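You operate a simulated robot arm through the tools that you are given. There is no shell and no other tool. Be economical: measure what you need, move in short steps, check, and stop when the job is done.

The job below is to be done with a simulated robot arm. You get a single attempt, and the scene is never put back.

TASK
Eject the slug from the blue-banded mould, put it in the steel tray.
Fine: push it up with the orange lever and set the lever back; the other slugs stay in their moulds. Where these are worked on the way, their far stop is far enough and under half their travel is too little: orange lever.

The check looks at the end state, three seconds after you hand in, the way a careful person would. Anything else that was tipped, shoved, dropped, spilled or broken makes it a failure.

THE ROBOT
A 6-joint arm with a two-finger parallel gripper, fixed in place. Base frame: the origin is at the foot of the arm, x ahead of it, y to its left, z up; the work surface is at about z = 0.82. Units: m, degrees, N and s.
With the tool pointing down near the work surface it reaches from about 0.26 to 0.68 m from the base axis. Its first joint turns from -66.0 to 66.0 degrees. Payload 2.9 kg.
Tool frame: the origin (TCP) lies between the finger pads and is the grasp point; the fingertips stand 0.03 m ahead of it; z points along the fingers, y is the line along which they close. The gripper opens to 0.11 m. The fingers are 0.02 m wide and 0.01 m thick; the gripper's body (0.048 by 0.112 m) begins 0.055 m behind the TCP.
Orientation is that of the tool frame in the base frame, as a unit quaternion [w, x, y, z]. With the fingers straight down and closing along the base's y, the tool's x points along the base's -x, its y along +y and its z along -z.

THE INTERFACE
- The arm moves only by the tool send_rows. Its argument "motion" is a list of rows, each an object of numbers (a shift or turn left out is 0, a gripper value left out holds the last): "claw": the closure in counts, from 0 (fully open) to 255 (shut); "x", "y", "z": the shift along the base's x, y, z in m; "rx", "ry", "rz": the turn, a rotation vector about the base's x, y, z in degrees. In form: [{"claw": .., "x": .., "y": .., "z": .., "rx": .., "ry": .., "rz": ..}, ...]. A call has 1 to 20 rows; each row shifts and turns the commanded pose from where the row before left it. Rows are played at 5 a second. More than 0.05 m and 8.6 degrees between two rows, or a gripper value outside its range, and nothing of the call is played. A pose out of reach is approached as far as the arm can. The call stops where the force on the tool passes 40 N (or 10 N more than at its start, if that is more) or the arm is blocked; 0.2 s more then pass. Each finger travels about 0.108 m/s and halts on what it meets, pressing with about 41 N; the grip force reading is that of the motor and also rises with nothing between the fingers. The clock runs only during rows and for 0.2 s after the last one: add rows that do not move to give the fingers time. It gives the time, the measured TCP pose, the force on the tool (base axes), the opening and the grip force at its end, in the units of the frame above (readings bear some noise), with the torque about the TCP (base axes, N m) and any sound that the robot's microphone picked up, and new pictures: "show" is both (left out), scene, wrist or none.
- Cameras (640 x 400 px; columns grow to the right, rows downward): "scene" is fixed at [0.0752, 0.4158, 1.4146]; the picture's right is [-0.79, -0.61, 0.00], its down [-0.24, 0.30, -0.92] and it looks along [0.57, -0.73, -0.38] (base axes); focal length 356 px, centre (320, 200). "wrist" rides on the gripper at [0.072, 0.017, -0.103] in the tool frame; the picture's right is [-0.23, 0.97, 0.00], its down [-0.76, -0.18, -0.62] and it looks along [-0.61, -0.14, 0.78] (tool axes); focal length 222 px, centre (320, 200). There is no depth. A picture from a camera that has moved, and an enlarged one, comes with that camera's place and axes in the base frame and with its lens. The place of the scene camera against the robot may be out by one fixed shift of up to 0.025 m in any direction.
- enlarge(camera, box): a new picture of the part [left, top, right, bottom] of that camera's present view, enlarged. The clock stands still meanwhile.
- job_done(): hands the job in; it is judged then, once.

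Work in short steps. Places have to be worked out from the pictures, the camera data and where the tool is seen: move nearer, look again, correct. Check each grasp and each placing, and mend what went wrong. You have 120 turns and 200 pictures in all, those below and enlarged ones among them. Open the gripper and draw the arm clear of the work before you hand the job in, unless the task says otherwise; then end with one line.

The tools are called after "Request:" as a command line: name --argument value ..., lists and objects as JSON in quotes. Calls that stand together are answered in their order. send_rows: Moves the arm, as the interface text tells. Its arguments: {"type":"object","properties":{"motion":{"type":"array","items":{"type":"object","properties":{"claw":{"type":"number"},"x":{"type":"number"},"y":{"type":"number"},"z":{"type":"number"},"rx":{"type":"number"},"ry":{"type":"number"},"rz":{"type":"number"}}}},"show":{"type":"string","enum":["both","scene","wrist","none"]}},"required":["motion"]} The other tools are called the same way: enlarge (camera, box) takes an enlarged picture of a part of a camera's view; job_done () hands the job in.

At the start:

```text
t: 0.0
eef_pos: [0.4205, -0.0592, 1.2598]
tool_rot: [0.001, 0.0, 1.0, 0.0]
contact_force: [0.4, 0.7, 0.4]
wrist_torque: [-0.02, -0.03, 0.03]
opening: 0.11
grasp_force: 0.1
```

scene: 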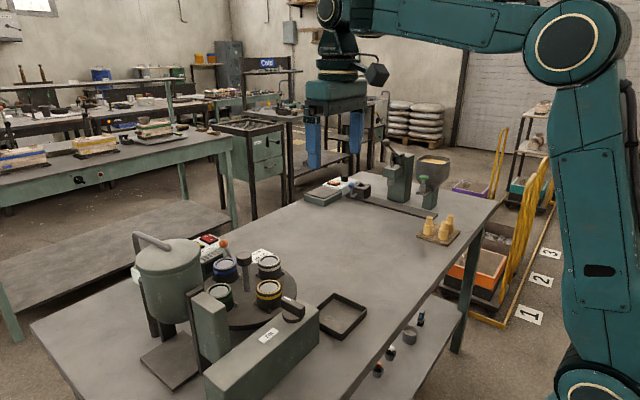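
wrist: 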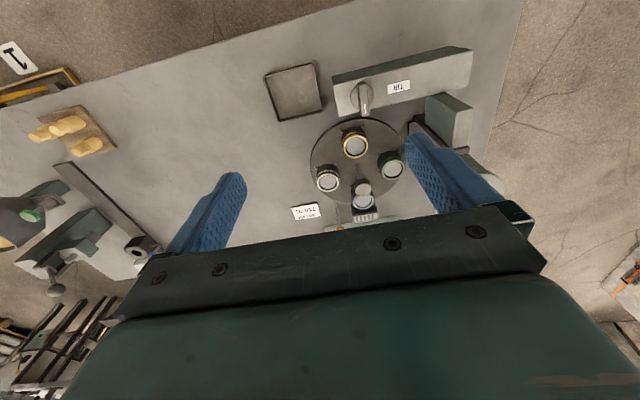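

I'll start by looking closer at the turntable with its moulds and the levers around it.

Request:
enlarge --camera "scene" --box '[120, 220, 380, 400]'

Request:
enlarge --camera "wrist" --box '[240, 40, 500, 240]'

Request:
enlarge --camera "scene" --box '[180, 220, 300, 300]'

```text
2.22 times, centred on (250, 310) of scene
camera zoom: at [0.0752, 0.4158, 1.4146], right [-0.79, -0.61, 0.0], down [-0.24, 0.3, -0.92], along [0.57, -0.73, -0.38], focal length 790 px, centre (476, -44)
```

zoom: 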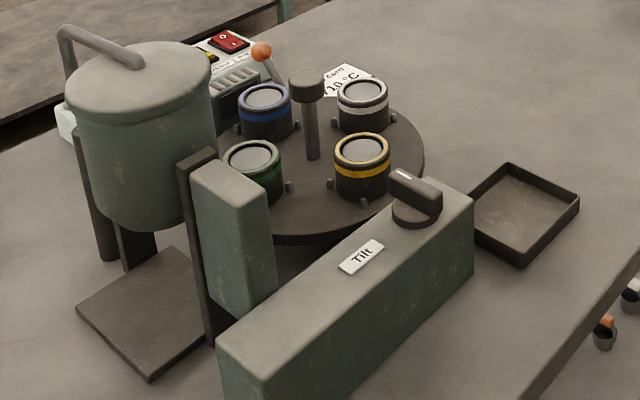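

```text
2.00 times, centred on (370, 140) of wrist
camera zoom: at [0.3469, -0.0414, 1.3631], right [0.23, 0.97, 0.0], down [0.76, -0.18, 0.62], along [0.61, -0.14, -0.78], focal length 444 px, centre (220, 320)
```

zoom: 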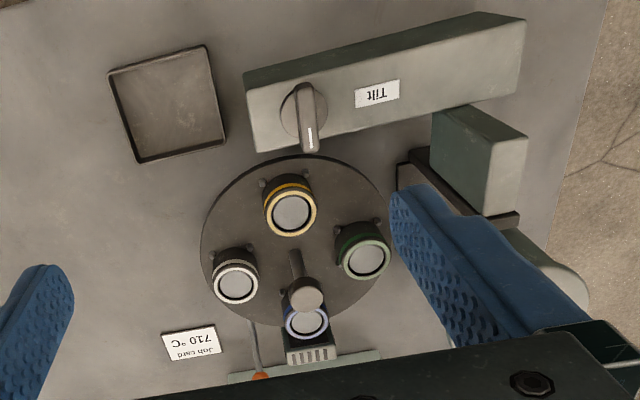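

```text
5.00 times, centred on (240, 260) of scene
camera zoom: at [0.0752, 0.4158, 1.4146], right [-0.79, -0.61, 0.0], down [-0.24, 0.3, -0.92], along [0.57, -0.73, -0.38], focal length 1777 px, centre (720, -100)
```

zoom: 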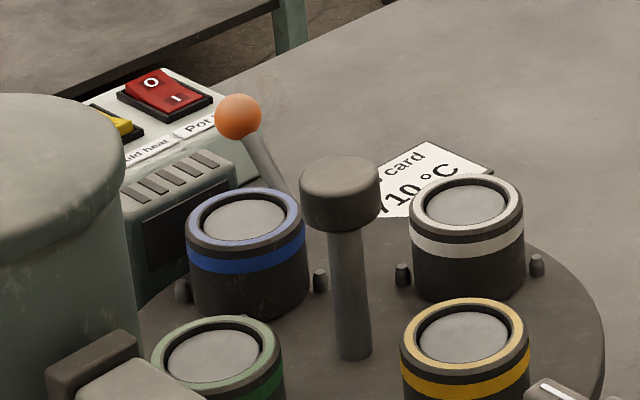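

The blue-banded mould is on the far side of the turntable, with the orange lever beyond it. I'll move in a little, staying high, to see how the lever and ejector are laid out.

Request:
send_rows --motion '[{"x": 0.03, "y": 0.0, "z": -0.03}, {"x": 0.03, "y": 0.0, "z": -0.03}, {"x": 0.03, "y": -0.02, "z": -0.02}, {"y": -0.03}, {"y": -0.03}, {}]'

```text
t: 1.4
eef_pos: [0.5117, -0.14, 1.1788]
tool_rot: [0.0, 0.0, 1.0, -0.001]
contact_force: [-0.4, -0.8, 0.0]
wrist_torque: [-0.03, 0.01, 0.01]
opening: 0.1102
grasp_force: 0.0
camera wrist: at [0.4381, -0.1227, 1.2827], right [0.23, 0.97, 0.0], down [0.76, -0.18, 0.62], along [0.61, -0.14, -0.78], focal length 222 px, centre (320, 200)
```

scene: 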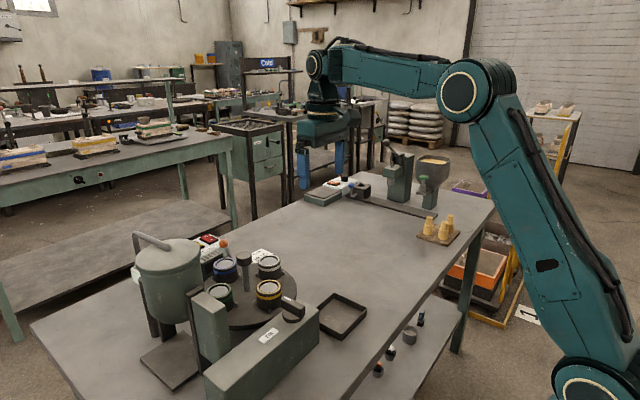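
wrist: 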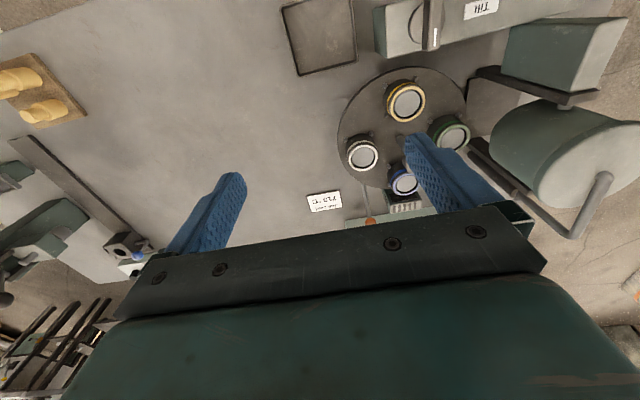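

I'll move further forward so the lever comes up out of the hidden part of the wrist view.

Request:
send_rows --motion '[{"x": 0.04, "y": 0.03}, {"x": 0.04, "y": 0.03}, {"x": 0.04, "y": 0.01}, {"x": 0.03}, {}]' --show "wrist"

Request:
enlarge --camera "wrist" --box '[240, 0, 440, 220]'

```text
t: 2.6
eef_pos: [0.6028, -0.0733, 1.1708]
tool_rot: [0.0, -0.001, 1.0, 0.0]
contact_force: [0.3, -0.1, 0.2]
wrist_torque: [-0.01, -0.01, 0.03]
opening: 0.1101
grasp_force: 0.1
out of reach, approached as far as the arm can: row 3, 4
camera wrist: at [0.5301, -0.0554, 1.274], right [0.23, 0.97, 0.0], down [0.76, -0.18, 0.62], along [0.61, -0.14, -0.78], focal length 222 px, centre (320, 200)
```

wrist: 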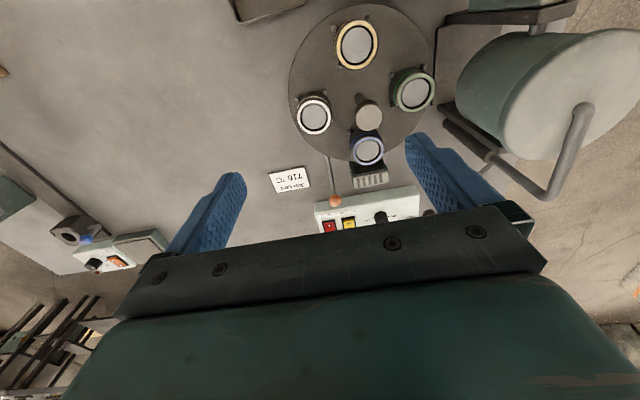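

```text
1.82 times, centred on (340, 110) of wrist
camera zoom: at [0.5301, -0.0554, 1.274], right [0.23, 0.97, 0.0], down [0.76, -0.18, 0.62], along [0.61, -0.14, -0.78], focal length 404 px, centre (284, 364)
```

zoom: 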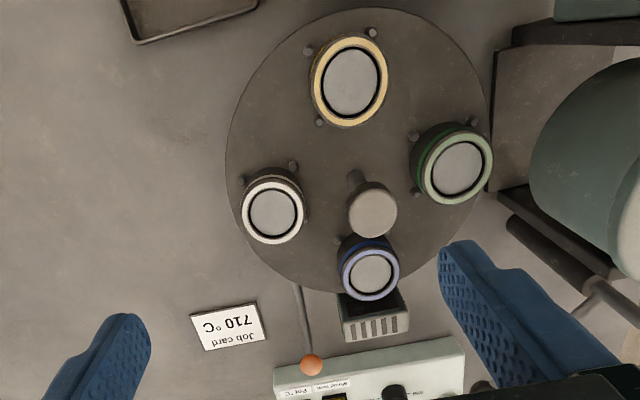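

The lever comes out from under the disc beside a ribbed block. I need a low side view, so I'll swing round to the right (-y) side with the camera looking back along +y.

Request:
send_rows --motion '[{"x": -0.03, "y": -0.02, "rz": 8.2}, {"y": -0.02, "rz": 8.2}, {"y": -0.02, "rz": 8.2}, {"y": -0.03, "rz": 8.2}, {"y": -0.03, "rz": 8.2}, {"y": -0.03, "rz": 8.2}, {"y": -0.03, "rz": 8.2}, {"y": -0.03, "z": -0.02, "rz": 8.2}, {"z": -0.02, "rz": 8.2}, {"z": -0.03, "rz": 8.2}, {"z": -0.03, "rz": 8}, {"z": -0.03, "rx": 8}, {"z": -0.02, "rx": 8}, {"rx": 8}, {}]' --show "wrist"

```text
t: 5.8
eef_pos: [0.5177, -0.3212, 1.0084]
tool_rot: [-0.04, 0.708, -0.703, -0.047]
contact_force: [0.5, -0.5, -0.5]
wrist_torque: [0.02, 0.01, 0.02]
opening: 0.1099
grasp_force: 0.0
out of reach, approached as far as the arm can: row 6, 7, 12, 13, 14
camera wrist: at [0.5015, -0.4051, 1.1019], right [-0.98, 0.22, 0.04], down [0.18, 0.68, 0.71], along [0.13, 0.7, -0.7], focal length 222 px, centre (320, 200)
```

wrist: 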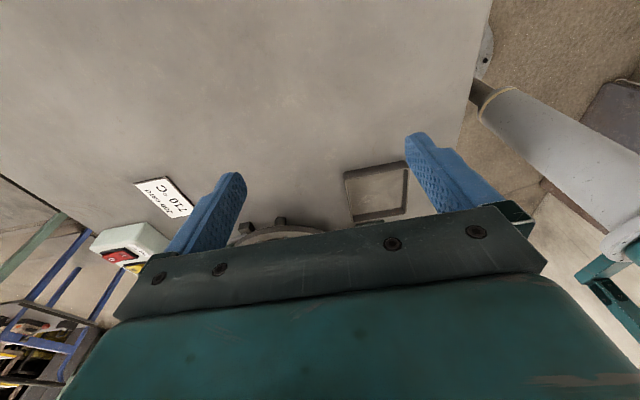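

The view is useful but too steep, so I'll tilt the tool further toward +y to look more horizontally.

Request:
send_rows --motion '[{"rx": 8, "x": -0.01}, {"rx": 8}, {"rx": 8}, {"rx": 8}, {"rx": 8}, {}]' --show "wrist"

```text
t: 7.2
eef_pos: [0.4846, -0.327, 0.9999]
tool_rot: [-0.065, 0.707, -0.701, -0.071]
contact_force: [-0.4, 0.1, 0.1]
wrist_torque: [-0.03, 0.01, 0.01]
opening: 0.1101
grasp_force: 0.1
out of reach, approached as far as the arm can: row 1, 2, 3, 4, 5
camera wrist: at [0.4692, -0.4177, 1.0889], right [-0.98, 0.22, 0.05], down [0.18, 0.63, 0.76], along [0.13, 0.75, -0.65], focal length 222 px, centre (320, 200)
```

wrist: 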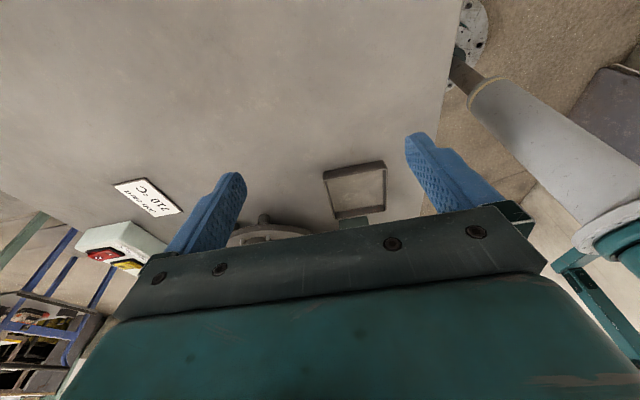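

The wrist limits tilt in that direction. I'll yaw back, which turns the small tilt outward, and tilt outward radially instead.

Request:
send_rows --motion '[{"rz": -8.2}, {"rz": -8.2, "z": 0.02}, {"rz": -8.2, "z": 0.02}, {"rz": -8.2, "z": 0.01}, {"rz": -8.2, "y": 0.02}, {"rz": -8.2, "y": 0.02}, {"rz": -8.2, "y": 0.02}, {"rz": -8.2, "y": 0.02}, {"rz": -8.2}, {"rz": -8.2}, {"ry": -8}, {"ry": -8}, {"ry": -8}, {"ry": -8, "x": 0.02}, {}]' --show "wrist"

```text
t: 10.4
eef_pos: [0.5059, -0.248, 1.0493]
tool_rot: [0.366, -0.073, 0.928, -0.009]
contact_force: [0.2, -0.4, 0.5]
wrist_torque: [0.02, -0.02, 0.0]
opening: 0.1101
grasp_force: 0.1
camera wrist: at [0.3801, -0.2458, 1.0752], right [0.04, 1.0, 0.09], down [0.15, -0.09, 0.98], along [0.99, -0.02, -0.15], focal length 222 px, centre (320, 200)
```

wrist: 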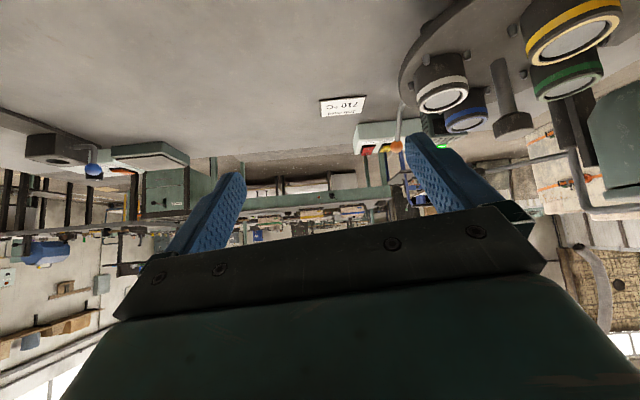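

Now that's a good side view. I'll enlarge the lever and moulds.

Request:
enlarge --camera "wrist" --box '[340, 0, 640, 190]'

Request:
enlarge --camera "wrist" --box '[350, 70, 500, 170]'

```text
2.11 times, centred on (490, 95) of wrist
camera zoom: at [0.3801, -0.2458, 1.0752], right [0.04, 1.0, 0.09], down [0.15, -0.09, 0.98], along [0.99, -0.02, -0.15], focal length 468 px, centre (-38, 421)
```

zoom: 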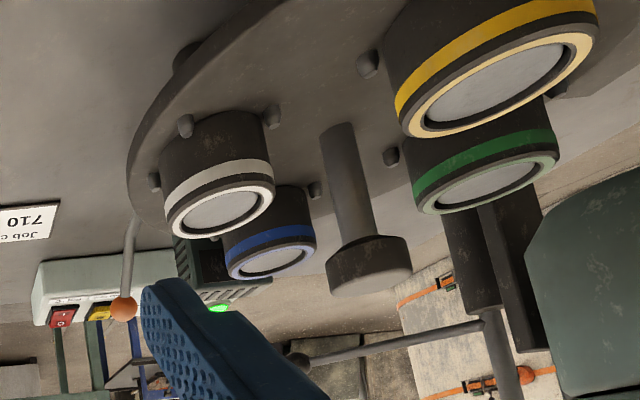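

```text
4.00 times, centred on (425, 120) of wrist
camera zoom: at [0.3801, -0.2458, 1.0752], right [0.04, 1.0, 0.09], down [0.15, -0.09, 0.98], along [0.99, -0.02, -0.15], focal length 888 px, centre (-100, 520)
```

zoom: 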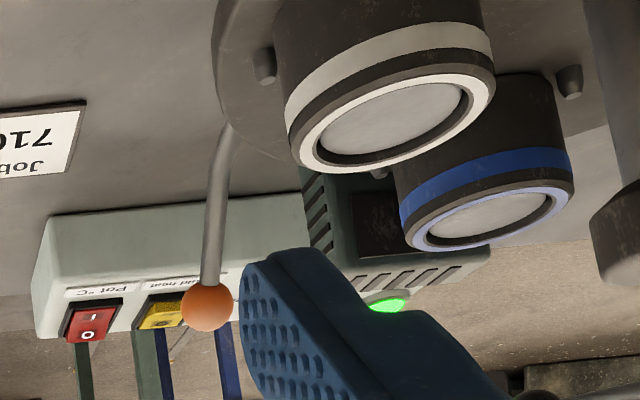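

The ribbed block is a fan, and something sits under the disc's edge. I'll lower the camera and yaw toward the table to see beneath the disc.

Request:
send_rows --motion '[{"z": -0.03, "rz": 8}, {"z": -0.03, "rz": 8}, {"z": -0.03, "rz": 8}, {"z": -0.02}, {}]' --show "wrist"

Request:
enlarge --camera "wrist" --box '[240, 0, 480, 170]'

```text
t: 11.6
eef_pos: [0.5059, -0.2487, 0.9432]
tool_rot: [0.359, -0.265, 0.892, 0.067]
contact_force: [0.1, -0.1, 0.3]
wrist_torque: [0.02, -0.01, -0.03]
opening: 0.1101
grasp_force: 0.0
camera wrist: at [0.3903, -0.2952, 0.968], right [-0.37, 0.92, 0.09], down [0.17, -0.02, 0.98], along [0.91, 0.38, -0.15], focal length 222 px, centre (320, 200)
```

wrist: 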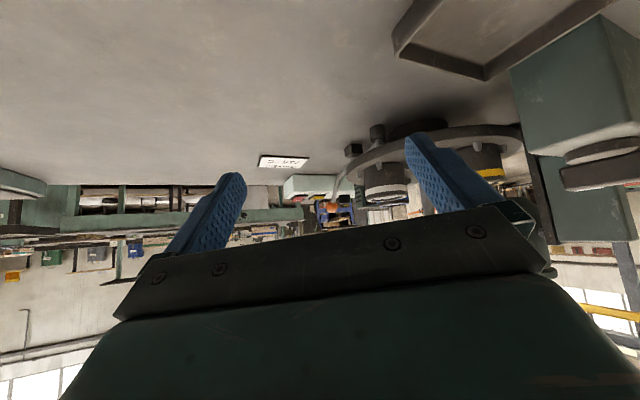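

```text
2.35 times, centred on (360, 85) of wrist
camera zoom: at [0.3903, -0.2952, 0.968], right [-0.37, 0.92, 0.09], down [0.17, -0.02, 0.98], along [0.91, 0.38, -0.15], focal length 523 px, centre (226, 471)
```

zoom: 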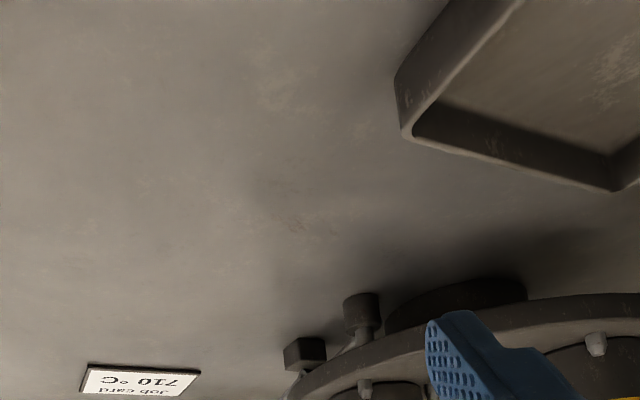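

The layout is now clear. The ejector cylinder sits under the disc at the -y position, currently beneath the white mould, and the lever pivots near (.69, -.10) with its ball at about (.817, -.088, .917). Blue has to be turned -90° to the ejector using the centre knob, which I put near (.65, -.01, ~.935), so I'll move over it with the tool down and yawed +45°.

Request:
send_rows --motion '[{"z": 0.05}, {"z": 0.05}, {"z": 0.03, "rx": -3.27, "ry": 6.38}, {"rx": -3.27, "ry": 6.38, "y": 0.03}, {"rx": -3.27, "ry": 6.38, "y": 0.04}, {"rx": -3.27, "ry": 6.38, "y": 0.04}, {"rx": -3.27, "ry": 6.38, "y": 0.04}, {"rx": -3.27, "ry": 6.38, "y": 0.04}, {"rz": 6, "y": 0.04}, {"rz": 6, "x": 0.02, "y": 0.009}, {"x": 0.02}, {}]'

```text
t: 14.2
eef_pos: [0.5447, -0.0085, 1.0713]
tool_rot: [0.0, -0.383, 0.924, 0.0]
contact_force: [-0.7, 1.3, -0.2]
wrist_torque: [-0.01, 0.02, 0.04]
opening: 0.1101
grasp_force: 0.1
camera wrist: at [0.4814, -0.0473, 1.1755], right [-0.53, 0.85, 0.0], down [0.67, 0.41, 0.62], along [0.53, 0.33, -0.78], focal length 222 px, centre (320, 200)
```

scene: 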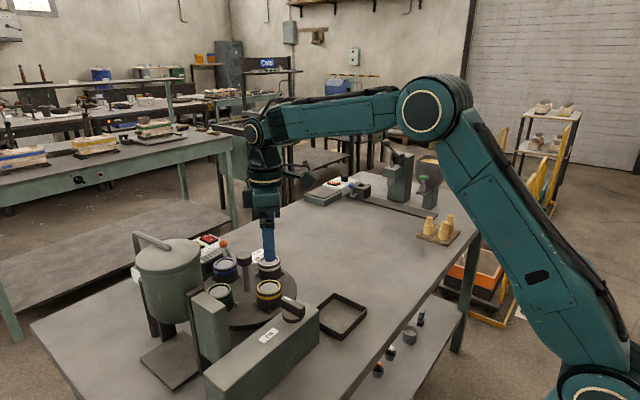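
wrist: 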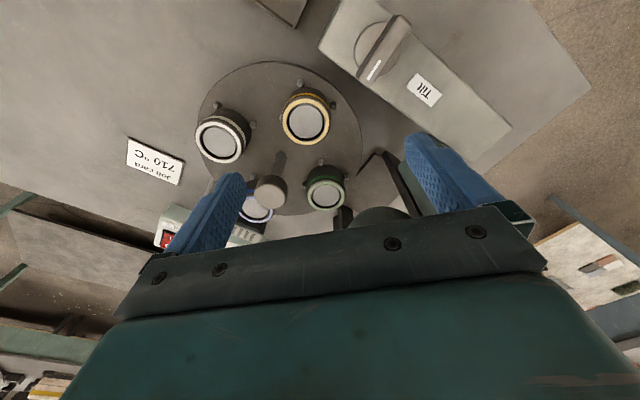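

The knob computes to about (.655, -.011). I'll move above it and partly close the fingers before descending.

Request:
send_rows --motion '[{"x": 0.03, "z": -0.02, "claw": 70}, {"x": 0.03, "z": -0.02}, {"x": 0.03, "z": -0.012}, {"x": 0.018}, {}]'

Request:
enlarge --camera "scene" --box '[180, 180, 320, 330]'

```text
t: 15.4
eef_pos: [0.6532, -0.0084, 1.0173]
tool_rot: [-0.001, -0.383, 0.924, 0.0]
contact_force: [0.3, -0.3, 0.2]
wrist_torque: [0.0, 0.03, -0.01]
opening: 0.0796
grasp_force: 0.0
camera wrist: at [0.5902, -0.0473, 1.1217], right [-0.53, 0.85, 0.0], down [0.67, 0.41, 0.62], along [0.53, 0.33, -0.78], focal length 222 px, centre (320, 200)
```

scene: 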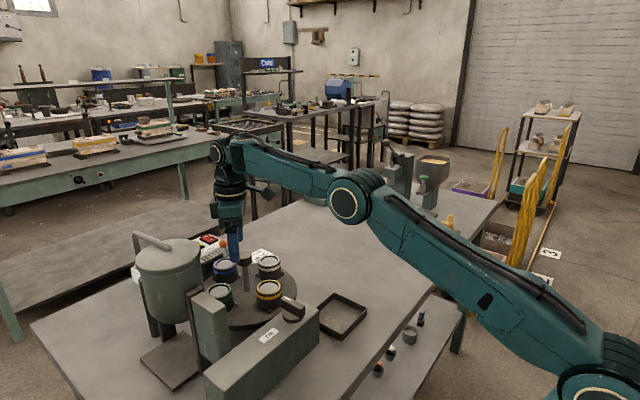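
wrist: 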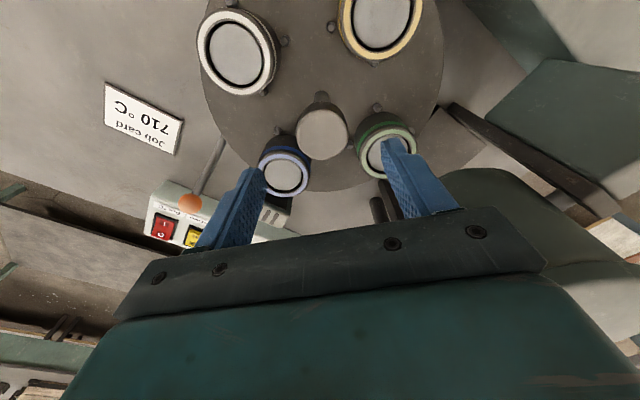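

```text
2.67 times, centred on (250, 255) of scene
camera zoom: at [0.0752, 0.4158, 1.4146], right [-0.79, -0.61, 0.0], down [-0.24, 0.3, -0.92], along [0.57, -0.73, -0.38], focal length 948 px, centre (507, 53)
```

zoom: 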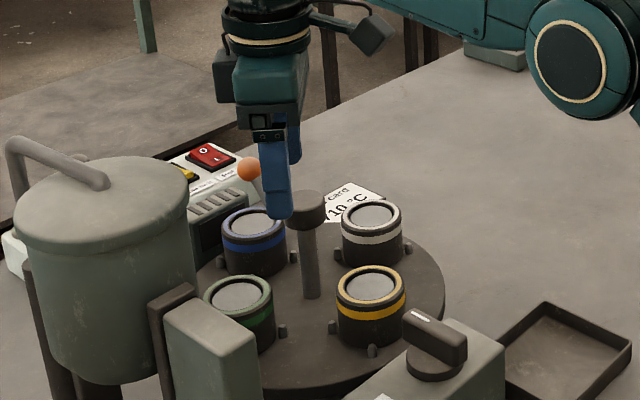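

Triangulating across views puts the knob axis at (.641, -.0137), its top at z≈.97 and the mould tops at ≈.924. I'll centre on the knob, lower until the fingertips are near .94, and check before closing.

Request:
send_rows --motion '[{"x": -0.012, "y": -0.005}, {"z": -0.02}, {"z": -0.02}, {"z": -0.007}, {}]'

Request:
enlarge --camera "scene" --box '[180, 180, 320, 330]'

```text
t: 16.6
eef_pos: [0.6399, -0.0107, 0.9727]
tool_rot: [-0.001, -0.382, 0.924, -0.001]
contact_force: [-0.8, -0.3, -0.2]
wrist_torque: [0.0, -0.03, 0.01]
opening: 0.0799
grasp_force: 0.0
camera wrist: at [0.5773, -0.0498, 1.0749], right [-0.53, 0.85, 0.0], down [0.66, 0.41, 0.62], along [0.53, 0.33, -0.78], focal length 222 px, centre (320, 200)
```

scene: 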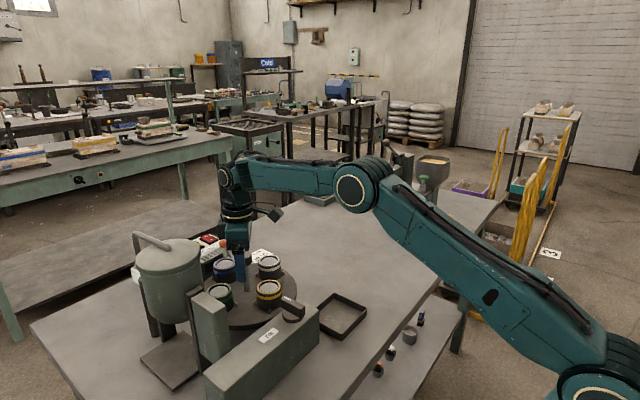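
wrist: 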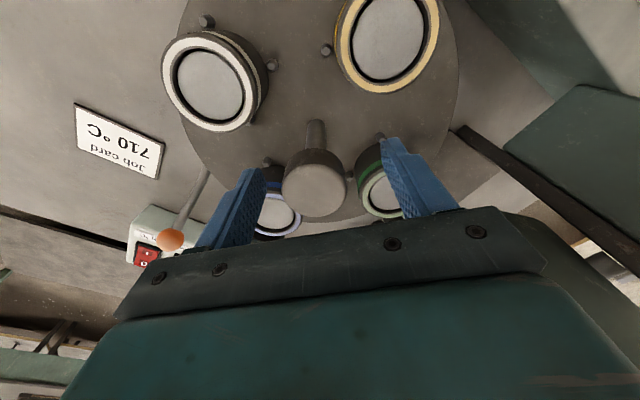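

```text
2.67 times, centred on (250, 255) of scene
camera zoom: at [0.0752, 0.4158, 1.4146], right [-0.79, -0.61, 0.0], down [-0.24, 0.3, -0.92], along [0.57, -0.73, -0.38], focal length 948 px, centre (507, 53)
```

zoom: 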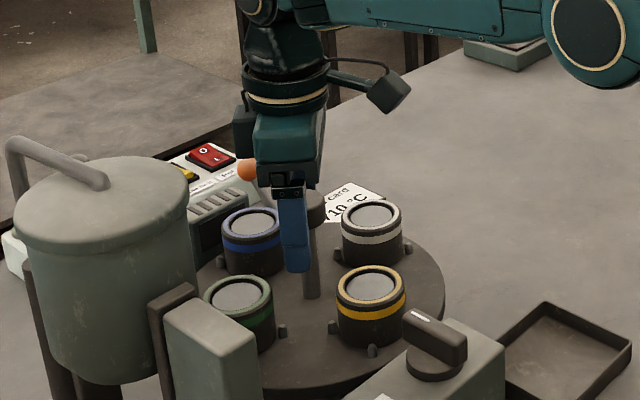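

The knob is centred between the fingers to within a few mm. I'll nudge by -3 mm in y and close on it.

Request:
send_rows --motion '[{"y": -0.003}, {"claw": 180}, {"claw": 255}, {}, {}]' --show "wrist"

```text
t: 17.8
eef_pos: [0.6405, -0.0146, 0.9737]
tool_rot: [-0.002, -0.384, 0.923, 0.0]
contact_force: [-4.1, 1.7, 0.3]
wrist_torque: [-0.13, 0.3, 0.03]
opening: 0.035
grasp_force: 45.3
camera wrist: at [0.5769, -0.0537, 1.0761], right [-0.53, 0.85, 0.0], down [0.67, 0.41, 0.62], along [0.53, 0.33, -0.78], focal length 222 px, centre (320, 200)
```

wrist: 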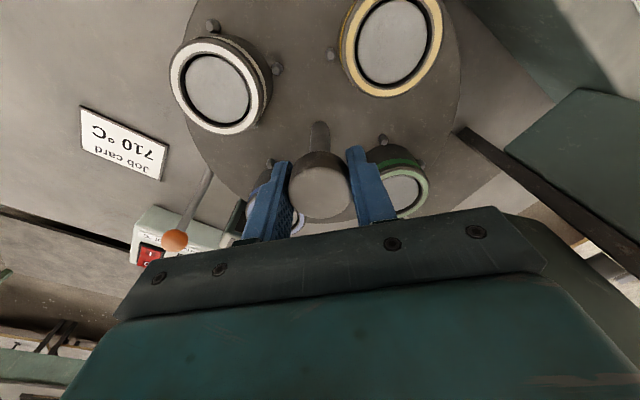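

The knob is gripped at 35 mm. I'll twist clockwise a little and check that the disc follows.

Request:
send_rows --motion '[{"rz": -5}, {"rz": -5}, {"rz": -5}, {}]' --show "both"

```text
t: 18.8
eef_pos: [0.6399, -0.0148, 0.9733]
tool_rot: [-0.002, -0.26, 0.966, 0.0]
contact_force: [-7.8, 10.3, -2.6]
wrist_torque: [0.64, -0.86, -0.01]
opening: 0.0352
grasp_force: 44.6
camera wrist: at [0.569, -0.0361, 1.0762], right [-0.29, 0.96, 0.0], down [0.75, 0.23, 0.62], along [0.59, 0.18, -0.78], focal length 222 px, centre (320, 200)
```

scene: 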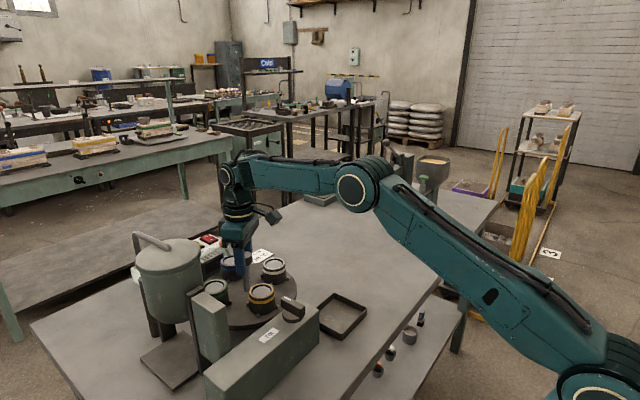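
wrist: 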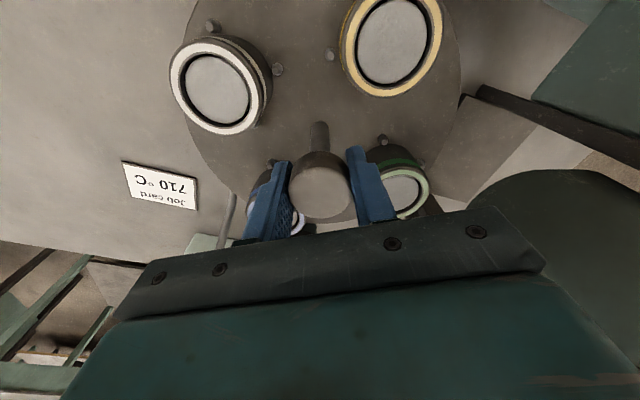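

The disc follows the twist exactly. A mild side force points along (-x, +y), so I'll relieve it with a ~1.5 mm shift and carry on.

Request:
send_rows --motion '[{"rz": -5, "x": -0.001, "y": 0.0015}, {"rz": -5}, {"rz": -5}, {"rz": -5}, {"rz": -5}, {}]' --show "none"

```text
t: 20.2
eef_pos: [0.6403, -0.0159, 0.9735]
tool_rot: [0.0, -0.043, 0.999, 0.0]
contact_force: [12.6, -0.4, -5.8]
wrist_torque: [-0.05, -0.46, -0.04]
opening: 0.0355
grasp_force: 44.9
```

It's turned 40° so far and is still being followed. I'll trim by about 1 mm and continue.

Request:
send_rows --motion '[{"rz": -5, "x": 0.0015}, {"rz": -5}, {"rz": -5}, {"rz": -5}, {"rz": -5}, {}]' --show "none"

```text
t: 21.6
eef_pos: [0.6401, -0.0145, 0.9725]
tool_rot: [-0.003, 0.175, 0.985, 0.0]
contact_force: [-2.4, -7.7, -1.2]
wrist_torque: [0.29, 1.28, -0.04]
opening: 0.035
grasp_force: 44.8
```

That's 65° turned, so the last 25° comes next, with pictures.

Request:
send_rows --motion '[{"rz": -5, "y": -0.001}, {"rz": -5}, {"rz": -5}, {"rz": -5}, {"rz": -5}, {}]'

Request:
enlarge --camera "scene" --box '[180, 210, 320, 330]'

```text
t: 23.0
eef_pos: [0.6405, -0.0152, 0.9719]
tool_rot: [-0.002, 0.383, 0.924, 0.001]
contact_force: [-16.0, 4.9, -3.4]
wrist_torque: [0.18, 0.27, -0.06]
opening: 0.0354
grasp_force: 44.7
camera wrist: at [0.6009, 0.0486, 1.0764], right [0.85, 0.53, 0.0], down [0.42, -0.67, 0.62], along [0.33, -0.53, -0.78], focal length 222 px, centre (320, 200)
```

scene: 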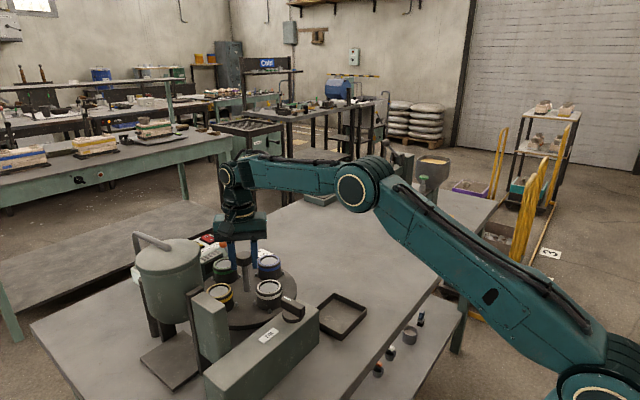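
wrist: 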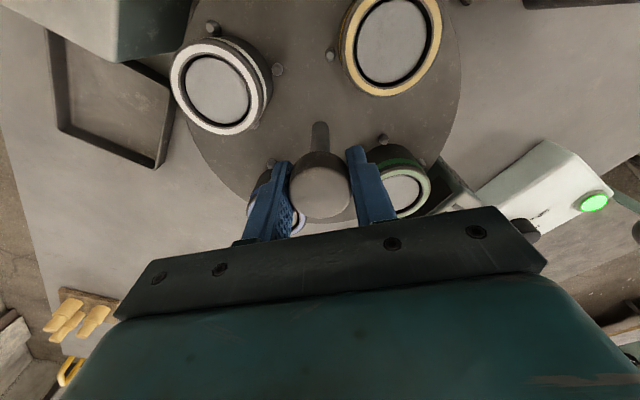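

```text
3.33 times, centred on (250, 270) of scene
camera zoom: at [0.0748, 0.4159, 1.4146], right [-0.79, -0.61, 0.0], down [-0.24, 0.3, -0.92], along [0.57, -0.73, -0.38], focal length 1185 px, centre (553, -33)
```

zoom: 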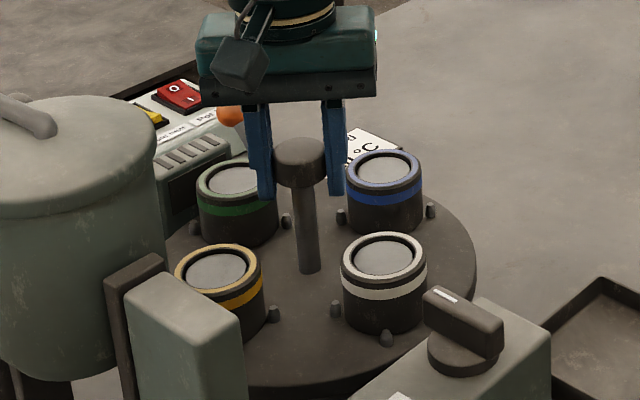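

Blue now sits where white was, directly over the ejector. I'll release the knob, rise, back off and yaw the gripper to 180° so the wrist camera rides on the outer, upper side for the lever work.

Request:
send_rows --motion '[{"claw": 70}, {}, {"z": 0.03}, {"z": 0.03}, {"z": 0.04, "x": -0.02}, {"z": 0.03, "x": -0.03, "y": -0.02}, {"rz": -8.5, "x": -0.03, "y": -0.02}, {"rz": -8.5, "y": -0.02}, {"rz": -8.5}, {"rz": -8.5}, {"rz": -8.5}, {"rz": -8.5}, {"rz": -8.5}, {"rz": -8.5}, {"rz": -8.5}, {"rz": -8.5}, {}]' --show "scene"

```text
t: 26.6
eef_pos: [0.5602, -0.0748, 1.1033]
tool_rot: [0.0, 0.907, 0.422, 0.001]
contact_force: [0.7, -1.4, 0.0]
wrist_torque: [-0.02, 0.0, 0.04]
opening: 0.0799
grasp_force: 0.0
```

scene: 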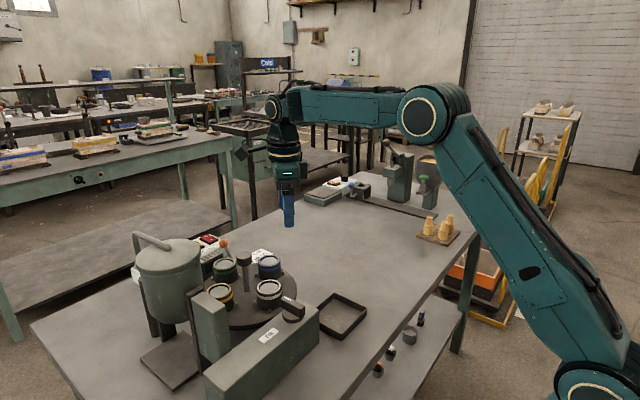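

Yaw is at -130° with no limit hit. I'll continue to about -186° so it lines up with the lever's azimuth.

Request:
send_rows --motion '[{"rz": -8}, {"rz": -8}, {"rz": -8}, {"rz": -8}, {"rz": -8}, {"rz": -8}, {"rz": -8}, {}]' --show "wrist"

```text
t: 28.4
eef_pos: [0.5627, -0.0795, 1.106]
tool_rot: [0.008, 0.999, -0.052, -0.001]
contact_force: [0.3, -1.0, 0.0]
wrist_torque: [-0.01, -0.03, 0.0]
opening: 0.0796
grasp_force: 0.2
out of reach, approached as far as the arm can: row 7
camera wrist: at [0.6338, -0.1009, 1.2098], right [-0.33, -0.95, 0.02], down [-0.74, 0.27, 0.62], along [-0.59, 0.19, -0.78], focal length 222 px, centre (320, 200)
```

wrist: 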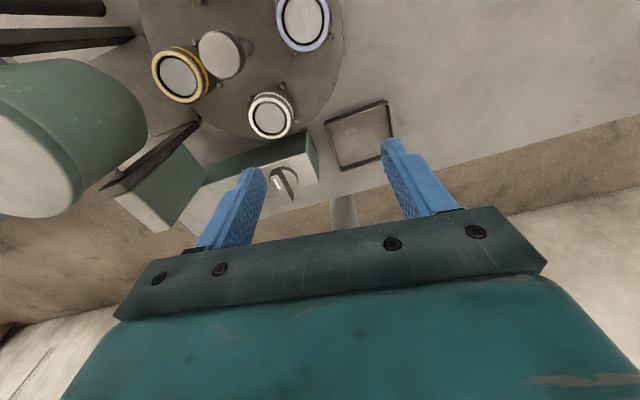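

Yaw is at its limit near -186°, so I'll ease off slightly, close the fingers, tilt 40° outward and move so the tips are above and short of the orange ball.

Request:
send_rows --motion '[{"rz": 4, "claw": 255}, {"rx": -0.7, "ry": -7.97}, {"rx": -0.7, "ry": -7.97}, {"rx": -0.7, "ry": -7.97}, {"rx": -0.7, "ry": -7.97, "x": 0.03}, {"rx": -0.7, "ry": -7.97, "x": 0.03}, {"x": 0.04, "z": -0.03}, {"x": 0.04, "z": -0.03}, {"x": 0.04, "z": -0.03}, {"x": 0.03, "z": -0.01}, {}]'

```text
t: 30.8
eef_pos: [0.7468, -0.1391, 0.9925]
tool_rot: [0.033, 0.939, -0.007, 0.342]
contact_force: [0.8, -0.1, -0.4]
wrist_torque: [0.0, 0.02, -0.05]
opening: 0.0001
grasp_force: 37.7
out of reach, approached as far as the arm can: row 2, 3, 4, 5, 6, 7, 8, 9, 10
camera wrist: at [0.7353, -0.1495, 1.1189], right [-0.21, -0.97, -0.09], down [-0.98, 0.21, -0.02], along [0.04, 0.08, -1.0], focal length 222 px, centre (320, 200)
```

scene: 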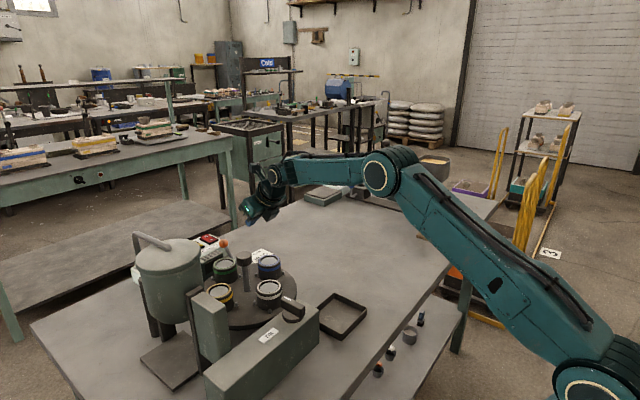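
wrist: 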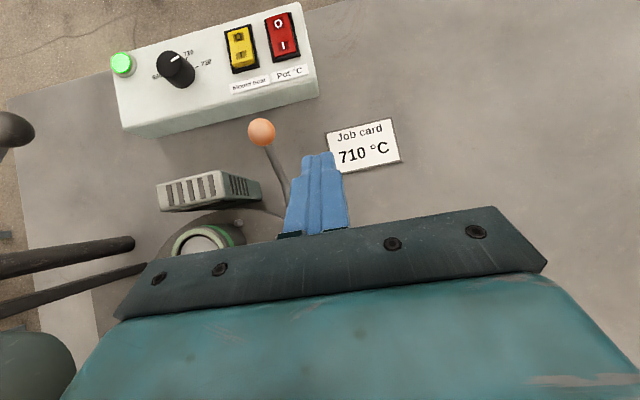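

Excellent view: the ball is at about (.818, -.091) and the fingertips at about (.766, -.141, .970). I'll undo a bit of yaw to free the wrist limit and move the tips over the shaft just inside the ball.

Request:
send_rows --motion '[{"rz": 5}, {"rz": 5, "y": 0.02}, {"y": 0.02}, {"x": 0.015, "y": 0.01}, {}]' --show "wrist"

```text
t: 32.0
eef_pos: [0.7637, -0.0919, 0.9928]
tool_rot: [-0.006, 0.937, 0.066, 0.343]
contact_force: [0.2, 0.2, 0.6]
wrist_torque: [-0.01, -0.02, -0.03]
opening: 0.0
grasp_force: 37.5
camera wrist: at [0.7538, -0.105, 1.1184], right [-0.05, -0.99, -0.11], down [-1.0, 0.05, -0.02], along [0.02, 0.11, -0.99], focal length 222 px, centre (320, 200)
```

wrist: 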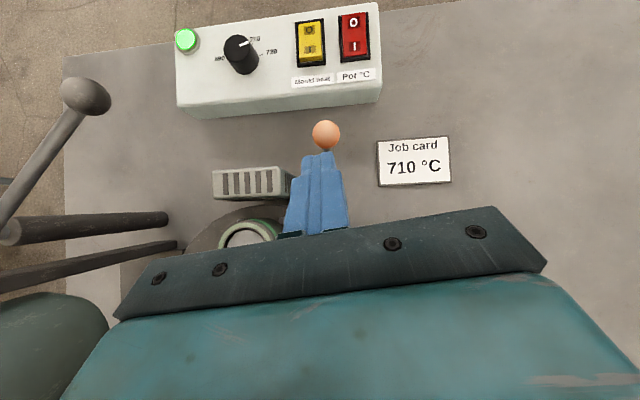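

The tips are aligned with the lever in y at x≈.783. I'll advance 25 mm and descend until it touches.

Request:
send_rows --motion '[{"x": 0.015, "y": -0.001}, {"x": 0.012}, {"z": -0.015}, {"z": -0.015}, {"z": -0.01}, {}]'

Request:
enlarge --camera "scene" --box '[190, 210, 310, 290]'

```text
t: 33.4
eef_pos: [0.7814, -0.0946, 0.9512]
tool_rot: [-0.006, 0.937, 0.066, 0.344]
contact_force: [0.1, 0.5, 0.4]
wrist_torque: [0.02, -0.02, 0.01]
opening: 0.0
grasp_force: 38.1
out of reach, approached as far as the arm can: row 2
camera wrist: at [0.7716, -0.1083, 1.077], right [-0.05, -0.99, -0.11], down [-1.0, 0.05, -0.02], along [0.03, 0.11, -0.99], focal length 222 px, centre (320, 200)
```

scene: 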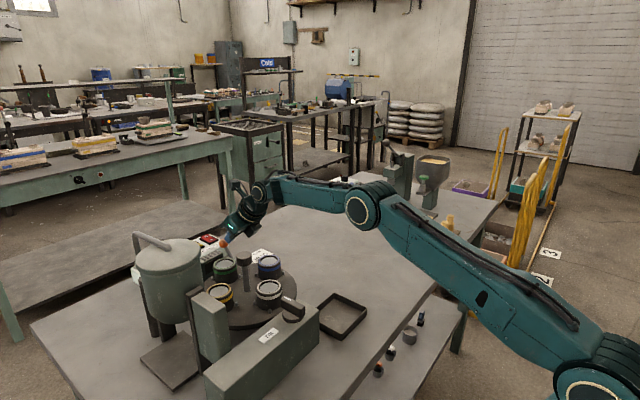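
wrist: 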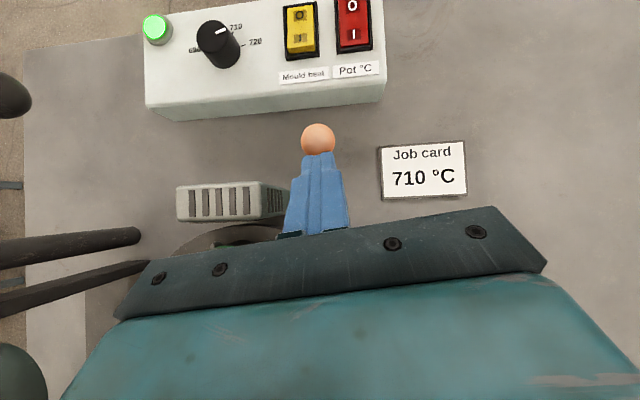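

```text
5.00 times, centred on (250, 250) of scene
camera zoom: at [0.0752, 0.4158, 1.4146], right [-0.79, -0.61, 0.0], down [-0.24, 0.3, -0.92], along [0.57, -0.73, -0.38], focal length 1777 px, centre (670, -50)
```

zoom: 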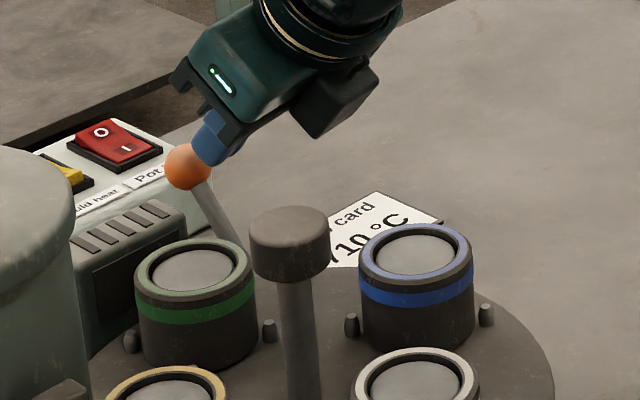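

The tips are right at the ball and shaft. I'll press down in small steps.

Request:
send_rows --motion '[{"z": -0.006}, {"z": -0.006}, {"z": -0.006}, {"z": -0.006}, {"z": -0.006}, {}]'

Request:
enlarge --camera "scene" --box '[190, 210, 310, 290]'

```text
t: 34.8
eef_pos: [0.7817, -0.0945, 0.9221]
tool_rot: [-0.006, 0.937, 0.066, 0.342]
contact_force: [-0.1, -0.1, 1.0]
wrist_torque: [-0.02, 0.01, 0.01]
opening: 0.0
grasp_force: 37.6
camera wrist: at [0.7723, -0.107, 1.0478], right [-0.05, -0.99, -0.11], down [-1.0, 0.05, -0.02], along [0.03, 0.11, -0.99], focal length 222 px, centre (320, 200)
```

scene: 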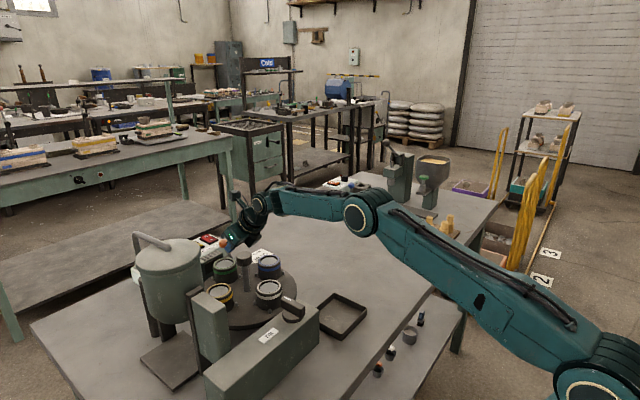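
wrist: 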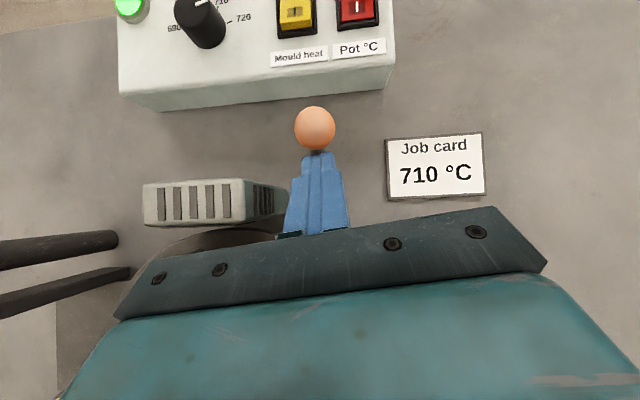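

```text
5.00 times, centred on (250, 250) of scene
camera zoom: at [0.0751, 0.4158, 1.4146], right [-0.79, -0.61, 0.0], down [-0.24, 0.3, -0.92], along [0.57, -0.73, -0.38], focal length 1777 px, centre (670, -50)
```

zoom: 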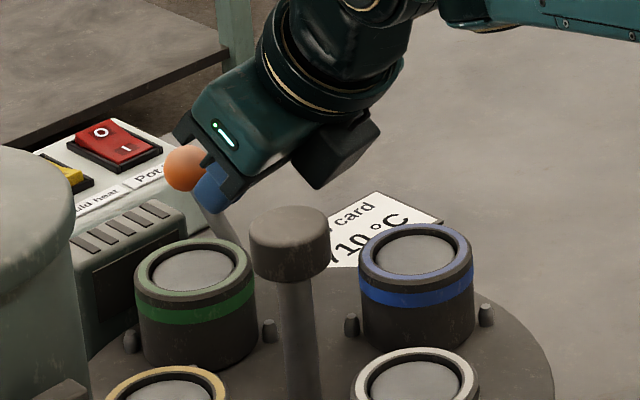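

There's no contact force yet. The shaft slopes about 47°, with the tips just above it inside the ball, so I'll push down and outward.

Request:
send_rows --motion '[{"z": -0.006}, {"z": -0.005, "x": 0.003}, {"z": -0.005, "x": 0.003}, {"z": -0.005, "x": 0.003}, {}]' --show "wrist"

Request:
enlarge --camera "scene" --box '[190, 210, 310, 290]'

```text
t: 36.0
eef_pos: [0.7891, -0.0942, 0.9007]
tool_rot: [-0.006, 0.937, 0.066, 0.342]
contact_force: [-0.3, -0.3, -0.1]
wrist_torque: [0.01, -0.01, 0.02]
opening: 0.0
grasp_force: 37.9
camera wrist: at [0.779, -0.1078, 1.0273], right [-0.05, -0.99, -0.11], down [-1.0, 0.05, -0.02], along [0.03, 0.11, -0.99], focal length 222 px, centre (320, 200)
```

wrist: 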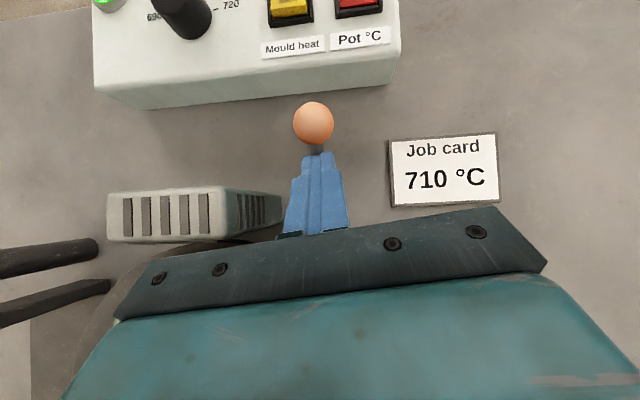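

```text
5.00 times, centred on (250, 250) of scene
camera zoom: at [0.0752, 0.4158, 1.4146], right [-0.79, -0.61, 0.0], down [-0.24, 0.3, -0.92], along [0.57, -0.73, -0.38], focal length 1777 px, centre (670, -50)
```

zoom: 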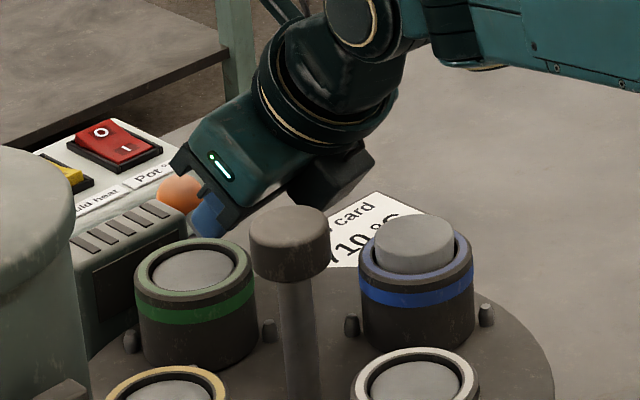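

The lever is moving and the blue slug is rising out of its mould. I'll continue to the far stop.

Request:
send_rows --motion '[{"z": -0.005, "x": 0.003}, {"z": -0.005, "x": 0.003}, {"z": -0.005, "x": 0.003}, {"z": -0.005, "x": 0.003}, {"z": -0.005, "x": 0.002}, {}]' --show "wrist"

Request:
enlarge --camera "scene" --box '[190, 210, 310, 290]'

```text
t: 36.8
eef_pos: [0.7968, -0.0938, 0.8906]
tool_rot: [-0.005, 0.938, 0.067, 0.341]
contact_force: [-26.3, 2.1, 11.2]
wrist_torque: [0.04, 0.24, 0.1]
opening: 0.0
grasp_force: 37.7
out of reach, approached as far as the arm can: row 4
stopped in row 4: the force on the tool passed its limit at 54 N (the readings are from after the stop); the commanded pose is now the measured one
camera wrist: at [0.7877, -0.1071, 1.0163], right [-0.05, -0.99, -0.11], down [-1.0, 0.05, -0.02], along [0.02, 0.11, -0.99], focal length 222 px, centre (320, 200)
```

wrist: 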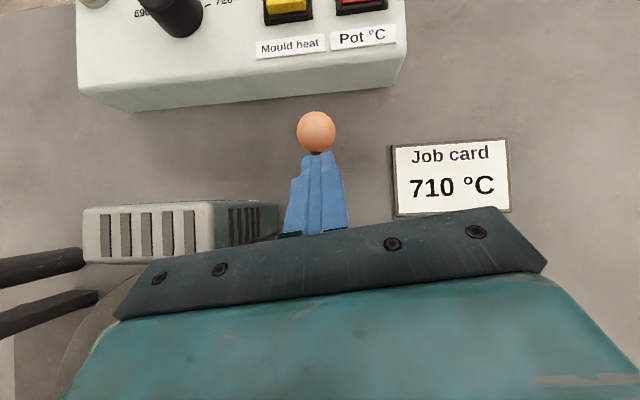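

```text
5.00 times, centred on (250, 250) of scene
camera zoom: at [0.0742, 0.4159, 1.4147], right [-0.79, -0.61, 0.0], down [-0.24, 0.3, -0.92], along [0.57, -0.73, -0.38], focal length 1777 px, centre (670, -50)
```

zoom: 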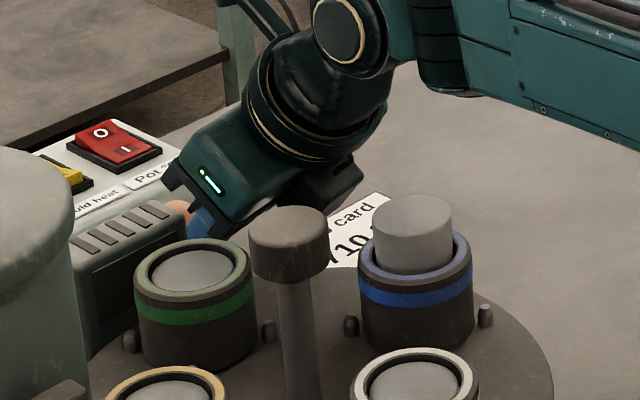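

The lever is at its stop with the slug well up. I'll back off slightly and see whether the lever and slug stay.

Request:
send_rows --motion '[{"x": -0.004, "z": 0.004}, {"x": -0.004, "z": 0.006}, {"x": -0.003, "z": 0.015}, {"z": 0.02}, {"z": 0.03}, {"z": 0.03}, {}]' --show "wrist"

Request:
enlarge --camera "scene" --box '[190, 210, 310, 290]'

```text
t: 38.4
eef_pos: [0.7803, -0.0934, 0.9934]
tool_rot: [-0.001, 0.937, 0.069, 0.343]
contact_force: [-0.4, -0.8, 0.0]
wrist_torque: [0.0, 0.02, 0.03]
opening: 0.0
grasp_force: 38.1
out of reach, approached as far as the arm can: row 6
camera wrist: at [0.7712, -0.1059, 1.1208], right [-0.04, -0.99, -0.1], down [-1.0, 0.05, -0.02], along [0.02, 0.1, -0.99], focal length 222 px, centre (320, 200)
```

wrist: 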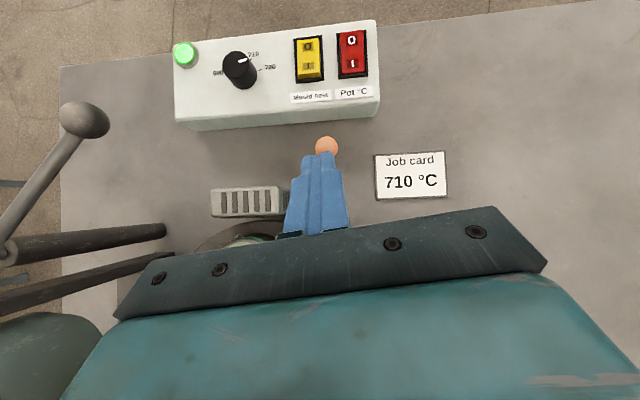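

```text
5.00 times, centred on (250, 250) of scene
camera zoom: at [0.0752, 0.4158, 1.4146], right [-0.79, -0.61, 0.0], down [-0.24, 0.3, -0.92], along [0.57, -0.73, -0.38], focal length 1777 px, centre (670, -50)
```

zoom: 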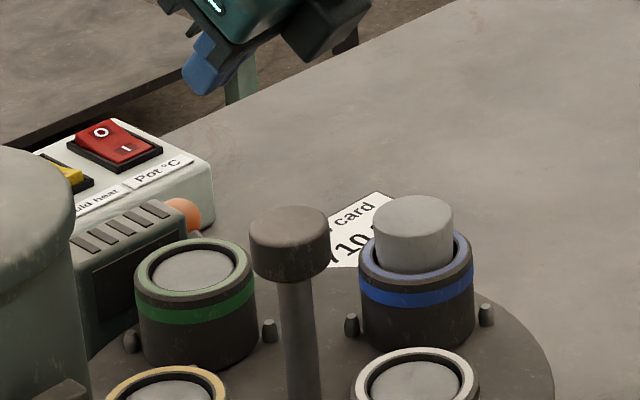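

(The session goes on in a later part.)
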